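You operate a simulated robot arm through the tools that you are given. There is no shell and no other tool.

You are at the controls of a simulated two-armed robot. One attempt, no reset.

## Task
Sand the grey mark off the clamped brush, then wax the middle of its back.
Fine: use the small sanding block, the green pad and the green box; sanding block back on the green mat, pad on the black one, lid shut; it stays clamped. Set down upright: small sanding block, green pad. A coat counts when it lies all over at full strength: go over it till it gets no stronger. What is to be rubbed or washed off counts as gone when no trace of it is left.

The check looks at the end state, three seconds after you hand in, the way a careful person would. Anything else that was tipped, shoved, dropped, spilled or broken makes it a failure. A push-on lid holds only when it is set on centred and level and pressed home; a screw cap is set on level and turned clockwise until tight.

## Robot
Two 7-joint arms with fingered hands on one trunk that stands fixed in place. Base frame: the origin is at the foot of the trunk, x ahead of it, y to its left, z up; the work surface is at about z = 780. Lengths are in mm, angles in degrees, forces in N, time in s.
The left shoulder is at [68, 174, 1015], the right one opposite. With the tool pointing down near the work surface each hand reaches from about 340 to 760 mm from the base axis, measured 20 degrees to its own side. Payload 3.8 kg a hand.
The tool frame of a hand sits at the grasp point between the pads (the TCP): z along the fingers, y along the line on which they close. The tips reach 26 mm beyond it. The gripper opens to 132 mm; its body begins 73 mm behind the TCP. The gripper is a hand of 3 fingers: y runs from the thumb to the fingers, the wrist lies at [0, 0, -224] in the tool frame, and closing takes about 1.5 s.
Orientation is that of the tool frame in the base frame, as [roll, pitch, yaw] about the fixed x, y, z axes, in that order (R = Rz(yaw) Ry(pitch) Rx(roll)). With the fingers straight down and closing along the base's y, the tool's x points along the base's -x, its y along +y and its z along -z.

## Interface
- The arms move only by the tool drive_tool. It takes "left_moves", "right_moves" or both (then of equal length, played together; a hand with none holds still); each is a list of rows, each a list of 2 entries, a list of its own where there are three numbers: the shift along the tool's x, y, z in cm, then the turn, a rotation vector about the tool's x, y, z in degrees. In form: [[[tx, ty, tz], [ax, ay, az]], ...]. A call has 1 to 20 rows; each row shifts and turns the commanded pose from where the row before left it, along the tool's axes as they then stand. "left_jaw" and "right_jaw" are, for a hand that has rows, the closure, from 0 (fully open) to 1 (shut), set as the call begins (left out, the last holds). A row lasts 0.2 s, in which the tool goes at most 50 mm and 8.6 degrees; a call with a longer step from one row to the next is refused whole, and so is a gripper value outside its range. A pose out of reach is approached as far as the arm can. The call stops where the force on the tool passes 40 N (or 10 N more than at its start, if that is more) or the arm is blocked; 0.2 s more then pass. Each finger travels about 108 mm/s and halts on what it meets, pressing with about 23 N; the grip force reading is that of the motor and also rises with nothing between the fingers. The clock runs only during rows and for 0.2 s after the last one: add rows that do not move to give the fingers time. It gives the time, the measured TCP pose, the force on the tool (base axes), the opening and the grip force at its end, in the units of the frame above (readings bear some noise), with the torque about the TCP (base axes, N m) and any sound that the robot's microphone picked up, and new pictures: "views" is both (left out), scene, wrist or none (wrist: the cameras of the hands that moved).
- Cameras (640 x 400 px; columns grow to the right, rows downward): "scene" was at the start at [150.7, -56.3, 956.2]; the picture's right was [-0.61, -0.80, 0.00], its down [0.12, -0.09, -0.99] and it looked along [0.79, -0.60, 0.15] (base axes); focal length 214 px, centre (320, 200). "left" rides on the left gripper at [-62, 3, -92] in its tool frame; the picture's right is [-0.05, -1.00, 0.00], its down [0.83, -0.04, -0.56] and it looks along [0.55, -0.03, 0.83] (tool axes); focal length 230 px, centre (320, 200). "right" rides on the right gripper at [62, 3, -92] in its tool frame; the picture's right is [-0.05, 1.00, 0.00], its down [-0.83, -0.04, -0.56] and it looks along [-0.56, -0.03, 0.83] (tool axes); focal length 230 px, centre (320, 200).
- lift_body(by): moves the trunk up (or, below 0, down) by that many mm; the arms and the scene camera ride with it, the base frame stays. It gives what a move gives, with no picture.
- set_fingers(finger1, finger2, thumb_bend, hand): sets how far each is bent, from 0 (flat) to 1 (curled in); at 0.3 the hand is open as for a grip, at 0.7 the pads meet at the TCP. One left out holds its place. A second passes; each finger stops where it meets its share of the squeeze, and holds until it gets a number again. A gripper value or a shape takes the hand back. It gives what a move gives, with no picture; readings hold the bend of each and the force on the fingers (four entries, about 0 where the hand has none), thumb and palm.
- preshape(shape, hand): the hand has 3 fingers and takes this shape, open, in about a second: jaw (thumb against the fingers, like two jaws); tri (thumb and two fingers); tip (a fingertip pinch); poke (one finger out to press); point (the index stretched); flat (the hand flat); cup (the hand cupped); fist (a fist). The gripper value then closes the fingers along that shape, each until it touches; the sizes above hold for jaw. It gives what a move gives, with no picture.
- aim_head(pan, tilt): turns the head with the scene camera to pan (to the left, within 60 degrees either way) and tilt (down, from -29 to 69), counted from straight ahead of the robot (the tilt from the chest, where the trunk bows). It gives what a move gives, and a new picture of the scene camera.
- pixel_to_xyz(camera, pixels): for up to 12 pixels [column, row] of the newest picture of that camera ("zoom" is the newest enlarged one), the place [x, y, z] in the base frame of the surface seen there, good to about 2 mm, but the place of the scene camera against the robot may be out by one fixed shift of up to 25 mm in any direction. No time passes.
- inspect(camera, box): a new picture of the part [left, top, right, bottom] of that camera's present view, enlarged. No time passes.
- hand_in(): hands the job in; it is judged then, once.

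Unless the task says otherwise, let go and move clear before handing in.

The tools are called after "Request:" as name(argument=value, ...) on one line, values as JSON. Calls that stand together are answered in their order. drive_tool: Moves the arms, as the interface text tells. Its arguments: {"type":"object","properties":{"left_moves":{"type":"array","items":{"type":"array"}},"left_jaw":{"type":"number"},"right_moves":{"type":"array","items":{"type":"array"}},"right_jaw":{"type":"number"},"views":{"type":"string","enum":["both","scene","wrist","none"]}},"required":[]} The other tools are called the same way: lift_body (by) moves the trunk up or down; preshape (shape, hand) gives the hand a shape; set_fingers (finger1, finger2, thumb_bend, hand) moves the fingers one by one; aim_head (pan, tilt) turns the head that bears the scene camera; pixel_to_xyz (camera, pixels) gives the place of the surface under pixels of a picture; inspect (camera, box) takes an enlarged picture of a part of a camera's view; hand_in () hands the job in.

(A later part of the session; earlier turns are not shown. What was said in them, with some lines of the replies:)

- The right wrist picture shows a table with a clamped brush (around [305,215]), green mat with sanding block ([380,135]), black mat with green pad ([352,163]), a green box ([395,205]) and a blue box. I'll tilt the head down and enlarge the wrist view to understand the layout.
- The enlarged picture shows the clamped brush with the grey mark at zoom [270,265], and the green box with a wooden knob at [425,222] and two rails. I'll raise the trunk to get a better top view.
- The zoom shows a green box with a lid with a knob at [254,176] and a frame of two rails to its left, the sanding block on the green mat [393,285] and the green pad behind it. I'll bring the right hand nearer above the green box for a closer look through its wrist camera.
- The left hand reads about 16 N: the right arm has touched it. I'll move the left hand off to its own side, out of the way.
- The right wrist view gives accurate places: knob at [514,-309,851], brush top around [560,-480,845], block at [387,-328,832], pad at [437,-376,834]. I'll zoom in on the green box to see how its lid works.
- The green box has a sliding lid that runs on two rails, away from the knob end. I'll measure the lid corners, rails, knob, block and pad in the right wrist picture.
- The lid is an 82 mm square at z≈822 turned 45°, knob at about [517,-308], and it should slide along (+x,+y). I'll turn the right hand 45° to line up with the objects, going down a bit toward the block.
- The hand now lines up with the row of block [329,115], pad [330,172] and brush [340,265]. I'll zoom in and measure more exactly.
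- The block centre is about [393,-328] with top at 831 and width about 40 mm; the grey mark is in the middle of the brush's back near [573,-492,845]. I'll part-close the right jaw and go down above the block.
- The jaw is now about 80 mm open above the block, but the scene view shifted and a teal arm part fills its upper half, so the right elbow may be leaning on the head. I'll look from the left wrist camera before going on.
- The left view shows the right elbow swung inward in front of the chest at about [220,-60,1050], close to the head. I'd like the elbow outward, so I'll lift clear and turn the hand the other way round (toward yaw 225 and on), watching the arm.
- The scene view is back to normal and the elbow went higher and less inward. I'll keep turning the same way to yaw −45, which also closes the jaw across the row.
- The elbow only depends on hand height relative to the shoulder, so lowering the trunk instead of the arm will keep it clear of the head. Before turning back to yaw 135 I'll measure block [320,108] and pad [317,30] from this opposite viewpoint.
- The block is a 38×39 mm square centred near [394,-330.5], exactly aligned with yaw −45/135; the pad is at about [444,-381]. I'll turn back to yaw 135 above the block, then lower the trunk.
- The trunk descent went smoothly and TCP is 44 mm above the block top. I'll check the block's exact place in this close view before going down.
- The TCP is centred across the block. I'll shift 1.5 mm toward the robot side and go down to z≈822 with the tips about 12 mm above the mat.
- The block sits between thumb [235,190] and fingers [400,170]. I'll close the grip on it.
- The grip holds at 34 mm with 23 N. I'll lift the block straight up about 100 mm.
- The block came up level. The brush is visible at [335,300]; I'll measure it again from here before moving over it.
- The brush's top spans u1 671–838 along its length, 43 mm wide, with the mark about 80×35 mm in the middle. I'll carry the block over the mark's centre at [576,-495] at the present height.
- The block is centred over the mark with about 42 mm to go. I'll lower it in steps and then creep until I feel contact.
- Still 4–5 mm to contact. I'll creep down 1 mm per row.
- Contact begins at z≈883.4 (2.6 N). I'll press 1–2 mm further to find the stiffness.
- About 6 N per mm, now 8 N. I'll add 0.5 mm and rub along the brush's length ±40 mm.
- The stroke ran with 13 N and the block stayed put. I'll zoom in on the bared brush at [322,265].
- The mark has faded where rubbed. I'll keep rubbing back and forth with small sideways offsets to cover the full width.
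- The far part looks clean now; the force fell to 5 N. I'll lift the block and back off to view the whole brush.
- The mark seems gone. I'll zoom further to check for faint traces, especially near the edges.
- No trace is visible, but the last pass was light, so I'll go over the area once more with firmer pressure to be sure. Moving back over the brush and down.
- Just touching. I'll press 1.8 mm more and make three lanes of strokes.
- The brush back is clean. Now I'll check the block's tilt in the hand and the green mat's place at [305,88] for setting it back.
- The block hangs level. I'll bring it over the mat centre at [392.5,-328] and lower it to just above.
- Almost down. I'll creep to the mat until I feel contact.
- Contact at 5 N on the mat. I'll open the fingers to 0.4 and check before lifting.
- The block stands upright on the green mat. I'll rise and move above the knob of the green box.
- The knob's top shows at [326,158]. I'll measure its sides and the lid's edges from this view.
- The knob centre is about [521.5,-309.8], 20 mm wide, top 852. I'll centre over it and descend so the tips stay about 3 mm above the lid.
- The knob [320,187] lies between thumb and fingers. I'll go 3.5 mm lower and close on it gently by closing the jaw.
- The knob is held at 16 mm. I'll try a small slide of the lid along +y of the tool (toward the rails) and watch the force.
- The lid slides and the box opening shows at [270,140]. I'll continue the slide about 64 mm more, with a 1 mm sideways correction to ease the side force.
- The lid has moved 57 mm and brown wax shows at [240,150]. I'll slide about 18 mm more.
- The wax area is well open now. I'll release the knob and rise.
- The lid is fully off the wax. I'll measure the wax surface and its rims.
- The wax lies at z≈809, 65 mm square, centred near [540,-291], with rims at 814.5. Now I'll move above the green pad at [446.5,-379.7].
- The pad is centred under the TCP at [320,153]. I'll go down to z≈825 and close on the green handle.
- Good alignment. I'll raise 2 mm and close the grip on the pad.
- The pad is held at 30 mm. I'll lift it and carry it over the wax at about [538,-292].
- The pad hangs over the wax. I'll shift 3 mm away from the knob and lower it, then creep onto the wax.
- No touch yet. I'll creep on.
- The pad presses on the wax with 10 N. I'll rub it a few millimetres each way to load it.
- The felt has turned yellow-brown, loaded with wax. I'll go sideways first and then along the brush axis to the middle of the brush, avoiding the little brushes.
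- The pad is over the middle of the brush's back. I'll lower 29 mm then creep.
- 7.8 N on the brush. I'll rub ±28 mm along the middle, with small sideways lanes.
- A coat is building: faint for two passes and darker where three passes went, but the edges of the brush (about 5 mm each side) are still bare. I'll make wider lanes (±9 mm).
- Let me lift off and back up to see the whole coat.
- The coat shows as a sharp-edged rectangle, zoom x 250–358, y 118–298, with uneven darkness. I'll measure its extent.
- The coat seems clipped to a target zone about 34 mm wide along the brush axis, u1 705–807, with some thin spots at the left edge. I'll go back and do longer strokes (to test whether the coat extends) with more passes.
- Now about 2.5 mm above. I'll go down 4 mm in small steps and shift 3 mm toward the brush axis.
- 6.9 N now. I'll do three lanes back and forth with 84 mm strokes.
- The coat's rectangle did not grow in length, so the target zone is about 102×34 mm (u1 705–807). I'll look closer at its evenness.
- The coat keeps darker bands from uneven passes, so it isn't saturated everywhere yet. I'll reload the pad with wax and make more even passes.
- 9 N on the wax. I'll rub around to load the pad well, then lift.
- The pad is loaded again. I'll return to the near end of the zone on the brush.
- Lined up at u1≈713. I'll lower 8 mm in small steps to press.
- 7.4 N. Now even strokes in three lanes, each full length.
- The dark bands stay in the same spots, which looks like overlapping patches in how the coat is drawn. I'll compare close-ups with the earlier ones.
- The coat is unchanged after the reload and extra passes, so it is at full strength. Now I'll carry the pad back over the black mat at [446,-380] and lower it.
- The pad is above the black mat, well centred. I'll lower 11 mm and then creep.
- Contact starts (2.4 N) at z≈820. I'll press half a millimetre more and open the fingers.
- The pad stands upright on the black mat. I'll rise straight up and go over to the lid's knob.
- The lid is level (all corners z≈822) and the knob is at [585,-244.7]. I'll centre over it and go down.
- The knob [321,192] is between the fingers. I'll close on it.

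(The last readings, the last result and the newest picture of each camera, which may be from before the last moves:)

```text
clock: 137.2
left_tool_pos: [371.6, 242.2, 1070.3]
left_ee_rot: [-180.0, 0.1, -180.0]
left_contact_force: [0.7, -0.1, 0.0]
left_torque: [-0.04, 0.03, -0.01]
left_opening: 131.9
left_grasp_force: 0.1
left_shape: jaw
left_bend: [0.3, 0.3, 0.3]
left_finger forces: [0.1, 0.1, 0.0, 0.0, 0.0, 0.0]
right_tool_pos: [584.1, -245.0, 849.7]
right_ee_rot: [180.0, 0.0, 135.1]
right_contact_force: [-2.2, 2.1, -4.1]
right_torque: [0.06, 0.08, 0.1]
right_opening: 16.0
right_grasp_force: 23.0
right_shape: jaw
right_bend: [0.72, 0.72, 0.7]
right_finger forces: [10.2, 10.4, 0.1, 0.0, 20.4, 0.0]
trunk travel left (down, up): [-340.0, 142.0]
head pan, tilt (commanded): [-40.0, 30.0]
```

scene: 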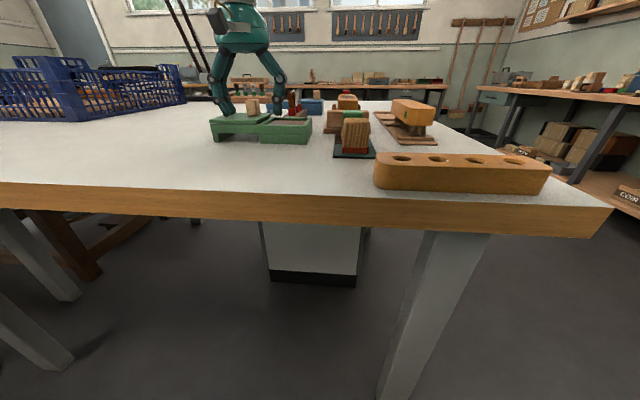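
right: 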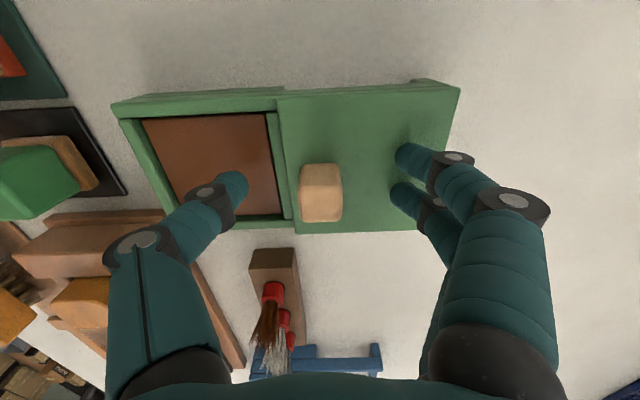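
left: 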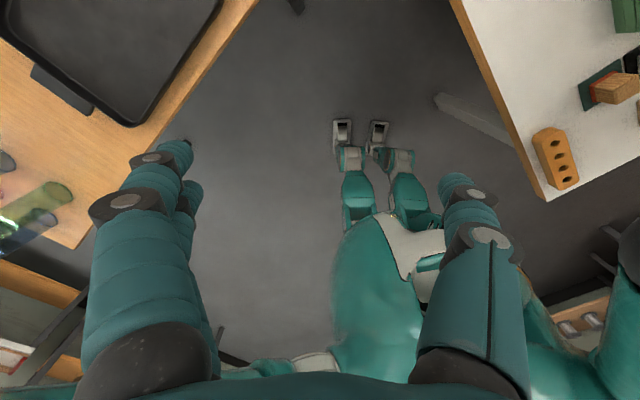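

Gripped. I'll slide the lid back toward closed, 80 mm first, watching the force.

Request:
drive_tool(right_moves=[[[0, -0.4, 0], [0, 0, 0]], [[-0.02, -0.8, 0], [0, 0, 0]], [[-0.02, -0.8, 0], [0, 0, 0]], [[-0.02, -0.8, 0], [0, 0, 0]], [[-0.02, -0.8, 0], [0, 0, 0]], [[-0.02, -0.8, 0], [0, 0, 0]], [[-0.02, -0.8, 0], [0, 0, 0]], [[-0.02, -0.8, 0], [0, 0, 0]], [[-0.02, -0.8, 0], [0, 0, 0]], [[-0.02, -0.8, 0], [0, 0, 0]], [[0, -0.4, 0], [0, 0, 0]], [[0, 0, 0], [0, 0, 0]]], views="both")

```text
clock: 139.8
left_tool_pos: [371.8, 243.2, 1069.6]
left_ee_rot: [-179.8, 0.2, 179.9]
left_contact_force: [-0.1, 0.4, 0.6]
left_torque: [-0.02, 0.0, -0.01]
left_opening: 132.0
left_grasp_force: 0.1
left_shape: jaw
left_bend: [0.3, 0.3, 0.3]
left_finger forces: [0.0, 0.0, 0.1, 0.0, 0.0, 0.0]
right_tool_pos: [528.9, -303.0, 849.8]
right_ee_rot: [179.9, 0.0, 135.1]
right_contact_force: [-11.2, 11.9, -8.3]
right_torque: [0.2, 0.17, 0.07]
right_opening: 15.8
right_grasp_force: 23.7
right_shape: jaw
right_bend: [0.72, 0.72, 0.7]
right_finger forces: [13.8, 10.1, 0.0, 0.0, 20.7, 0.0]
trunk travel left (down, up): [-340.0, 142.0]
head pan, tilt (commanded): [-40.0, 30.0]
```

scene: 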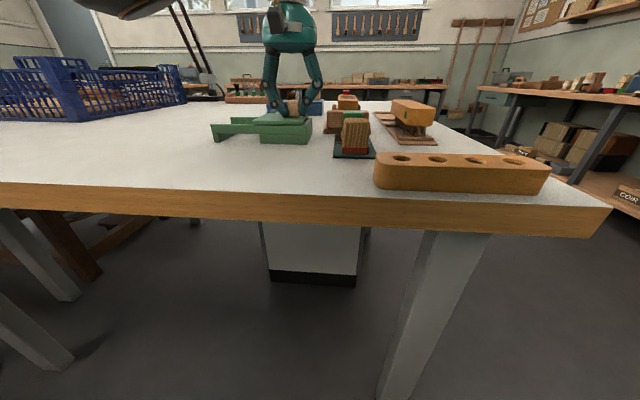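
right: 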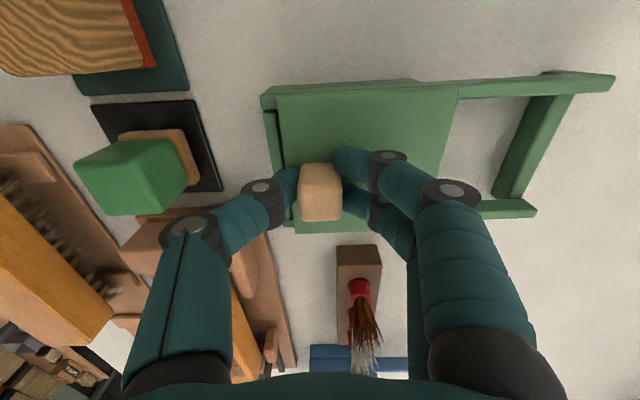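

The lid is nearly shut but there's a 16 N side force from my correction. I'll take it back 2 mm sideways, ease down slightly and then finish the last ~8 mm.

Request:
drive_tool(right_moves=[[[0.2, 0, 0.05], [0, 0, 0]], [[0, -0.3, 0], [0, 0, 0]], [[0, -0.3, 0], [0, 0, 0]], [[0, 0, 0], [0, 0, 0]]], views="wrist")

```text
clock: 140.8
left_tool_pos: [371.0, 242.9, 1070.1]
left_ee_rot: [-179.9, 0.1, 180.0]
left_contact_force: [0.4, -0.1, 0.5]
left_torque: [-0.01, 0.01, 0.0]
left_opening: 132.0
left_grasp_force: 0.0
left_shape: jaw
left_bend: [0.3, 0.3, 0.3]
left_finger forces: [0.2, 0.0, 0.0, 0.0, 0.0, 0.0]
right_tool_pos: [523.4, -306.9, 850.4]
right_ee_rot: [-179.9, 0.2, 135.1]
right_contact_force: [-4.9, 4.4, -3.7]
right_torque: [0.14, 0.05, 0.1]
right_opening: 16.0
right_grasp_force: 22.7
right_shape: jaw
right_bend: [0.72, 0.72, 0.7]
right_finger forces: [11.3, 10.7, 0.0, 0.0, 20.4, 0.0]
trunk travel left (down, up): [-340.0, 142.0]
head pan, tilt (commanded): [-40.0, 30.0]
```

right: 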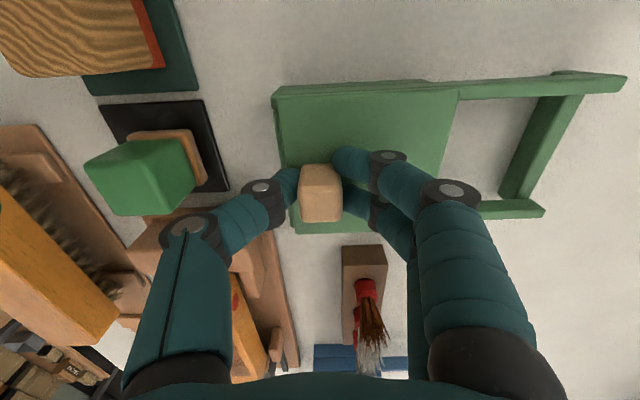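

Nearly shut: u2 is 153 versus 151.7 when closed. I'll push on in 1 mm steps until it stops.

Request:
drive_tool(right_moves=[[[0, -0.1, 0], [0, 0, 0]], [[0, -0.1, 0], [0, 0, 0]], [[0, -0.1, 0], [0, 0, 0]], [[0, 0, 0], [0, 0, 0]]], views="wrist")

Request:
inspect(camera="right", box=[255, 65, 475, 245])

```text
clock: 141.8
left_tool_pos: [370.1, 243.0, 1070.1]
left_ee_rot: [-179.8, 0.2, 180.0]
left_contact_force: [-0.4, -0.3, 0.4]
left_torque: [0.02, 0.01, -0.02]
left_opening: 131.9
left_grasp_force: 0.0
left_shape: jaw
left_bend: [0.3, 0.3, 0.3]
left_finger forces: [0.0, 0.0, 0.0, 0.0, 0.0, 0.0]
right_tool_pos: [520.7, -307.8, 849.3]
right_ee_rot: [-180.0, 0.1, 135.1]
right_contact_force: [-2.2, 2.7, -3.7]
right_torque: [0.09, -0.01, 0.15]
right_opening: 15.6
right_grasp_force: 23.4
right_shape: jaw
right_bend: [0.72, 0.72, 0.7]
right_finger forces: [10.7, 10.9, 0.0, 0.1, 20.4, 0.0]
trunk travel left (down, up): [-340.0, 142.0]
head pan, tilt (commanded): [-40.0, 30.0]
```

right: 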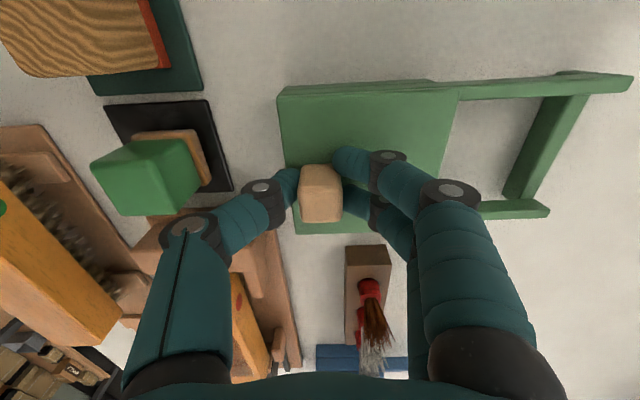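

```text
2.22 times, centred on (365, 155) of right
```

zoom: 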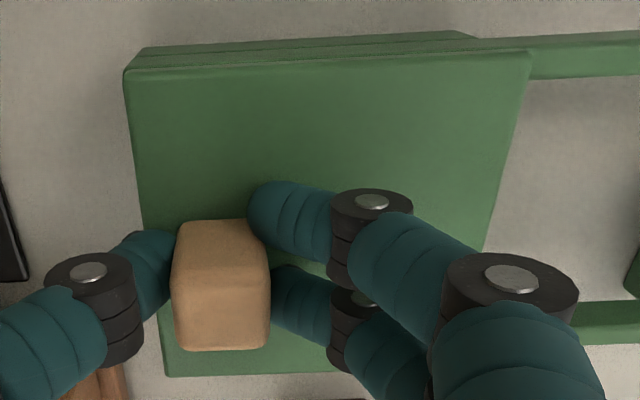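

The lid covers the box again with u2≈150.5. I'll push 2 mm more gently to feel for an end stop.

Request:
drive_tool(right_moves=[[[0, -0.1, 0], [0, 0, 0]], [[0, 0, 0], [0, 0, 0]]], views="none")

Request:
drive_tool(right_moves=[[[0, -0.1, 0], [0, 0, 0]], [[0, 0, 0], [0, 0, 0]]], views="none")

```text
clock: 142.4
left_tool_pos: [370.9, 242.4, 1069.6]
left_ee_rot: [-179.9, 0.1, -180.0]
left_contact_force: [0.3, -0.1, -0.2]
left_torque: [0.0, 0.02, 0.02]
left_opening: 132.0
left_grasp_force: 0.2
left_shape: jaw
left_bend: [0.3, 0.3, 0.3]
left_finger forces: [0.0, 0.0, 0.1, 0.1, 0.0, 0.1]
right_tool_pos: [520.6, -309.8, 849.5]
right_ee_rot: [-180.0, 0.1, 135.2]
right_contact_force: [-2.1, 2.5, -2.1]
right_torque: [0.08, 0.04, 0.14]
right_opening: 15.8
right_grasp_force: 22.7
right_shape: jaw
right_bend: [0.72, 0.72, 0.7]
right_finger forces: [10.6, 10.9, 0.1, 0.0, 20.4, 0.0]
trunk travel left (down, up): [-340.0, 142.0]
head pan, tilt (commanded): [-40.0, 30.0]
```

```text
clock: 143.0
left_tool_pos: [370.8, 242.6, 1068.7]
left_ee_rot: [-180.0, 0.1, -179.9]
left_contact_force: [0.3, -1.3, -0.3]
left_torque: [-0.03, 0.01, 0.03]
left_opening: 131.6
left_grasp_force: 0.1
left_shape: jaw
left_bend: [0.3, 0.3, 0.3]
left_finger forces: [0.0, 0.0, 0.0, 0.1, 0.0, 0.1]
right_tool_pos: [520.6, -309.1, 849.8]
right_ee_rot: [-180.0, 0.0, 135.1]
right_contact_force: [-0.4, 5.0, -5.1]
right_torque: [0.13, 0.02, 0.11]
right_opening: 15.6
right_grasp_force: 23.0
right_shape: jaw
right_bend: [0.72, 0.72, 0.7]
right_finger forces: [11.5, 11.8, 0.0, 0.0, 19.5, 0.0]
trunk travel left (down, up): [-340.0, 142.0]
head pan, tilt (commanded): [-40.0, 30.0]
```

A resisting force begins to show (+3 N). One more millimetre to confirm the stop.

Request:
drive_tool(right_moves=[[[0, -0.1, 0], [0, 0, 0]], [[0, 0, 0], [0, 0, 0]]], views="wrist")

```text
clock: 143.6
left_tool_pos: [369.6, 242.4, 1069.5]
left_ee_rot: [-179.9, 0.0, 179.9]
left_contact_force: [-0.1, 0.2, -0.2]
left_torque: [-0.01, -0.01, -0.04]
left_opening: 131.7
left_grasp_force: 0.0
left_shape: jaw
left_bend: [0.3, 0.3, 0.3]
left_finger forces: [0.0, 0.1, 0.0, 0.0, 0.1, 0.0]
right_tool_pos: [521.0, -310.1, 849.8]
right_ee_rot: [-179.9, 0.0, 135.2]
right_contact_force: [1.3, 7.1, -5.9]
right_torque: [0.18, -0.07, 0.15]
right_opening: 15.0
right_grasp_force: 22.8
right_shape: jaw
right_bend: [0.72, 0.72, 0.7]
right_finger forces: [12.9, 12.7, 0.0, 0.0, 18.9, 0.0]
trunk travel left (down, up): [-340.0, 142.0]
head pan, tilt (commanded): [-40.0, 30.0]
```

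right: 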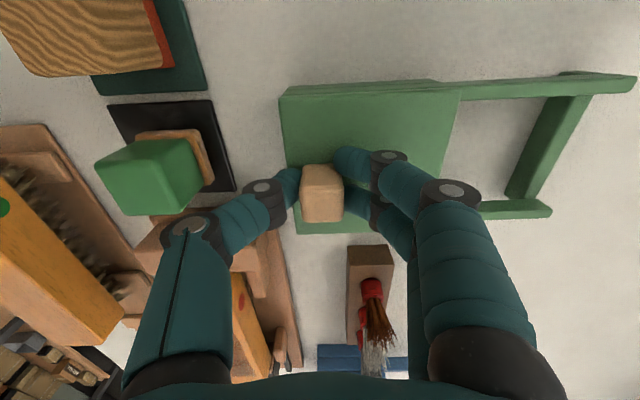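

The lid is at its stop (6 N). I'll ease off 1.5 mm of preload, then open the fingers and see whether it stays.

Request:
drive_tool(right_moves=[[[0, 0.1, 0], [0, 0, 0]], [[0, 0, 0], [0, 0, 0]]], views="none")

Request:
drive_tool(right_moves=[[[0, 0, 0], [0, 0, 0]], [[0, 0, 0], [0, 0, 0]], [[0, 0, 0], [0, 0, 0]], [[0, 0, 0], [0, 0, 0]]], right_jaw=0.4, views="both")

Request:
inspect(camera="right", box=[255, 65, 475, 245])

```text
clock: 144.2
left_tool_pos: [372.0, 242.9, 1069.4]
left_ee_rot: [-179.9, 0.0, 180.0]
left_contact_force: [0.5, 0.0, -0.1]
left_torque: [-0.01, -0.02, 0.01]
left_opening: 131.9
left_grasp_force: 0.0
left_shape: jaw
left_bend: [0.3, 0.3, 0.3]
left_finger forces: [0.1, 0.1, 0.0, 0.0, 0.0, 0.1]
right_tool_pos: [520.4, -310.0, 850.3]
right_ee_rot: [-179.9, 0.1, 135.1]
right_contact_force: [-2.3, 5.6, -4.4]
right_torque: [0.14, 0.01, 0.13]
right_opening: 15.1
right_grasp_force: 23.0
right_shape: jaw
right_bend: [0.72, 0.72, 0.7]
right_finger forces: [12.5, 11.8, 0.0, 0.1, 20.6, 0.0]
trunk travel left (down, up): [-340.0, 142.0]
head pan, tilt (commanded): [-40.0, 30.0]
```

```text
clock: 145.2
left_tool_pos: [370.0, 242.8, 1069.5]
left_ee_rot: [180.0, 0.2, 180.0]
left_contact_force: [0.0, -1.4, 0.6]
left_torque: [-0.03, 0.01, -0.01]
left_opening: 131.8
left_grasp_force: 0.0
left_shape: jaw
left_bend: [0.3, 0.3, 0.3]
left_finger forces: [0.0, 0.0, 0.0, 0.0, 0.0, 0.1]
right_tool_pos: [520.9, -309.7, 850.5]
right_ee_rot: [179.9, 0.2, 135.1]
right_contact_force: [-0.6, -0.1, 0.1]
right_torque: [0.02, 0.01, 0.01]
right_opening: 78.6
right_grasp_force: 0.1
right_shape: jaw
right_bend: [0.71, 0.71, 0.71]
right_finger forces: [0.0, 0.1, 0.0, 0.1, 0.0, 0.0]
trunk travel left (down, up): [-340.0, 142.0]
head pan, tilt (commanded): [-40.0, 30.0]
```

scene: 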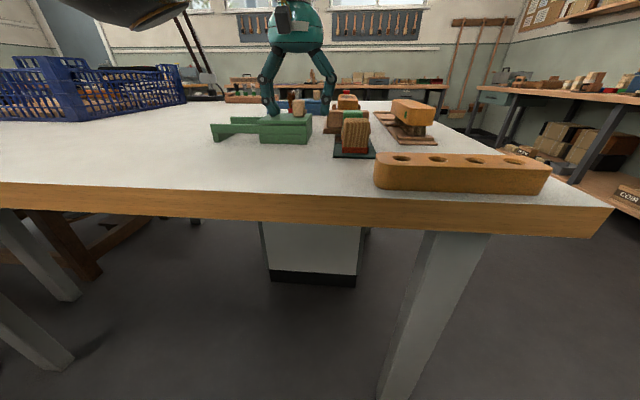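
right: 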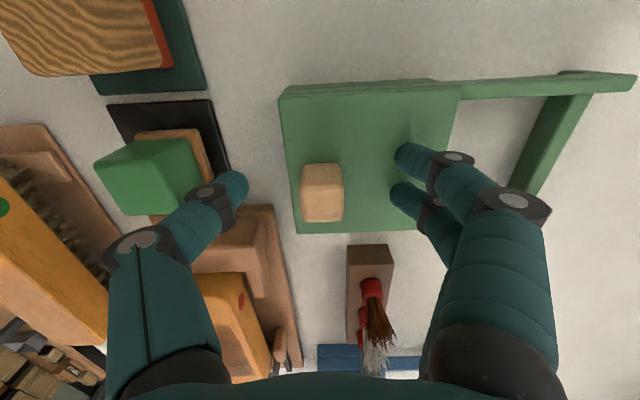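

```text
2.22 times, centred on (365, 155) of right
```

zoom: 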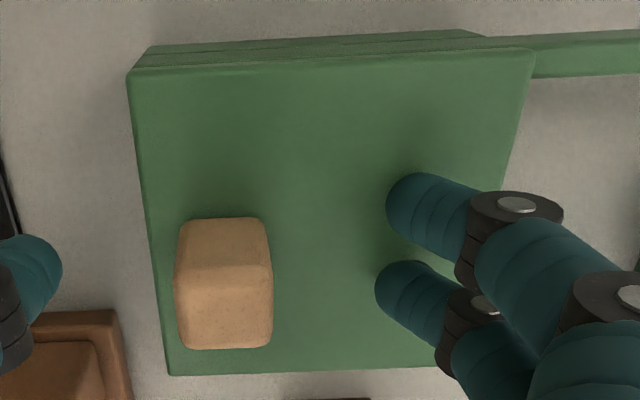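

The lid stays shut after release. I'll rise clear and take a full look at everything.

Request:
drive_tool(right_moves=[[[0, 0, -2], [0, 0, 0]], [[0, 0, -4], [0, 0, 0]], [[0, 0, -4.5], [0, 0, 0]], [[0, 0, -4.5], [0, 0, 0]], [[3, -4, 0], [0, 0, 0]], [[3, -4, 0], [0, 0, 0]], [[0, 0, 0], [0, 0, 0]]], views="both")

Request:
inspect(camera="right", box=[230, 60, 450, 200])

Request:
inspect(camera="scene", box=[200, 80, 450, 200])

```text
clock: 146.8
left_tool_pos: [370.5, 242.5, 1070.0]
left_ee_rot: [-179.8, 0.0, 180.0]
left_contact_force: [0.6, 0.1, -0.4]
left_torque: [0.0, 0.01, -0.01]
left_opening: 131.8
left_grasp_force: 0.1
left_shape: jaw
left_bend: [0.3, 0.3, 0.3]
left_finger forces: [0.1, 0.0, 0.1, 0.0, 0.0, 0.0]
right_tool_pos: [420.1, -324.9, 999.2]
right_ee_rot: [-179.9, 0.0, 135.1]
right_contact_force: [0.4, 0.2, 0.2]
right_torque: [-0.02, -0.01, -0.02]
right_opening: 79.0
right_grasp_force: 0.2
right_shape: jaw
right_bend: [0.71, 0.71, 0.71]
right_finger forces: [0.0, 0.0, 0.0, 0.0, 0.0, 0.1]
trunk travel left (down, up): [-340.0, 142.0]
head pan, tilt (commanded): [-40.0, 30.0]
```

scene: 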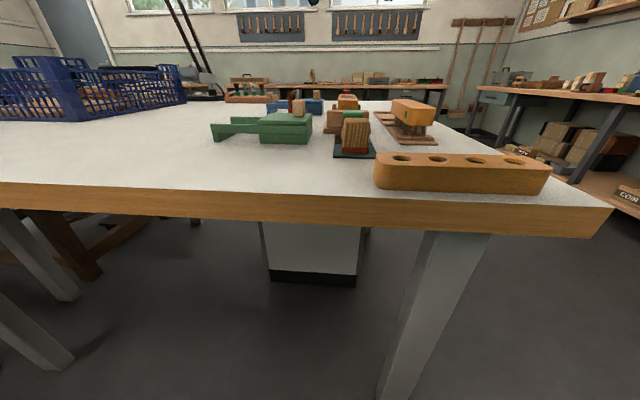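
right: 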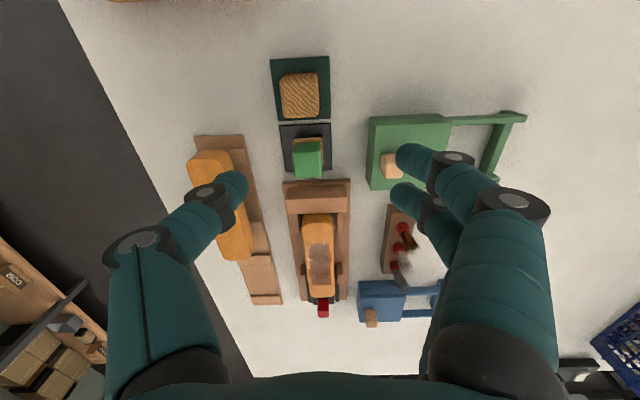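

```text
2.86 times, centred on (340, 130) of right
```

zoom: 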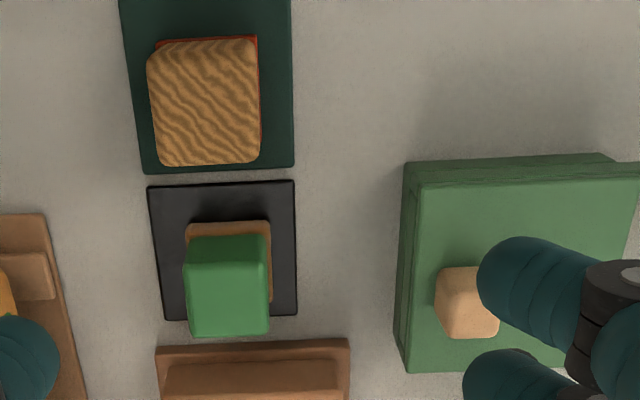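

```text
2.56 times, centred on (325, 140) of scene
```

zoom: 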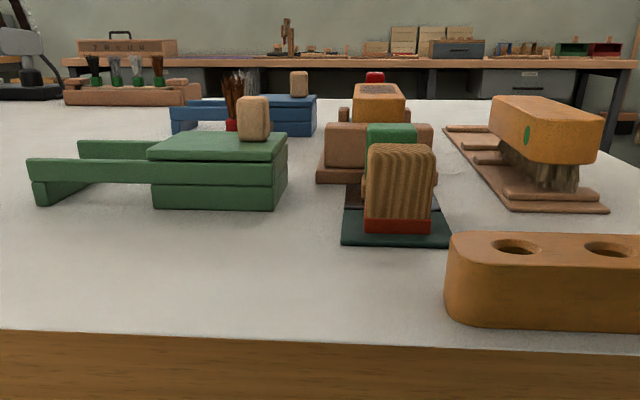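

Everything is in place: block on the green mat, pad on the black mat, lid shut. I'll zoom into the brush coat for a final check of evenness and remaining grey traces.

Request:
inspect(camera="right", box=[290, 205, 350, 305])

Request:
inspect(camera="right", box=[297, 230, 343, 295])

```text
4.00 times, centred on (320, 255) of right
```

zoom: 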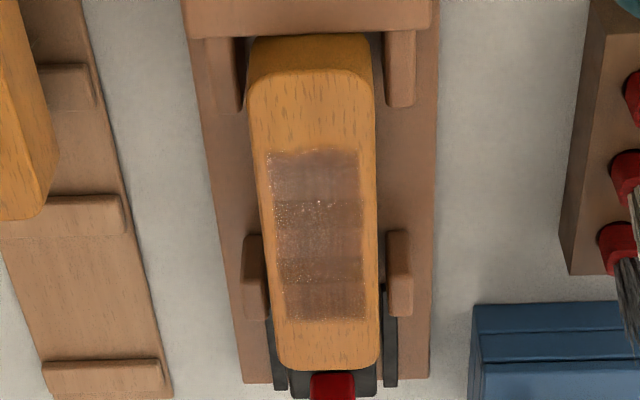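

```text
6.15 times, centred on (320, 262) of right
```

zoom: 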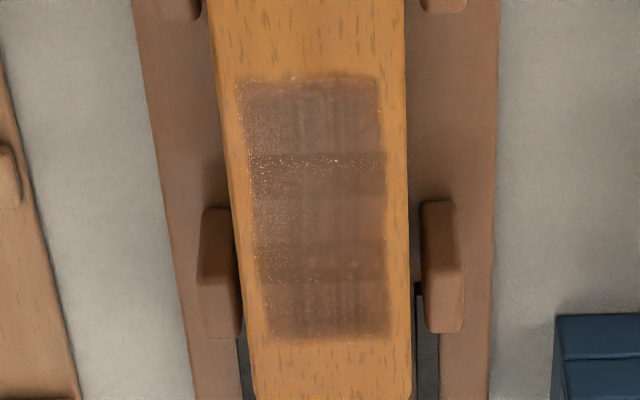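

The coat covers its whole zone evenly; the small glints are gloss and depend on the viewing angle. No grey trace is left, nothing else has moved, and the right hand is empty and well clear, so I'll hand in.

Request:
hand_in()

```text
The job is handed in.
```

The job is handed in. The last pictures before handing in show the brush sanded, waxed and still clamped. I haven't seen the result of the check.

- **Sanding:** The grey mark was gone after two rounds of strokes with the small block. Close-ups showed no trace before I waxed.
- **Waxing:** The coat covers a patch about 102 × 34 mm in the middle of the back. A fresh load of wax and another full round of passes made it no darker, so I took it as full strength. Two slightly darker bands run across it; they stayed in the same spots throughout, so I took them for how the coat is drawn.
- **Put back:** The sanding block stands upright on the green mat and the green pad upright on the black one. The green box's lid is slid shut to its stop and stayed shut when I let go.

Early on, the right arm brushed the left hand and crowded the head. I moved clear both times, and nothing on the bench was touched. Nothing else looks tipped or moved.
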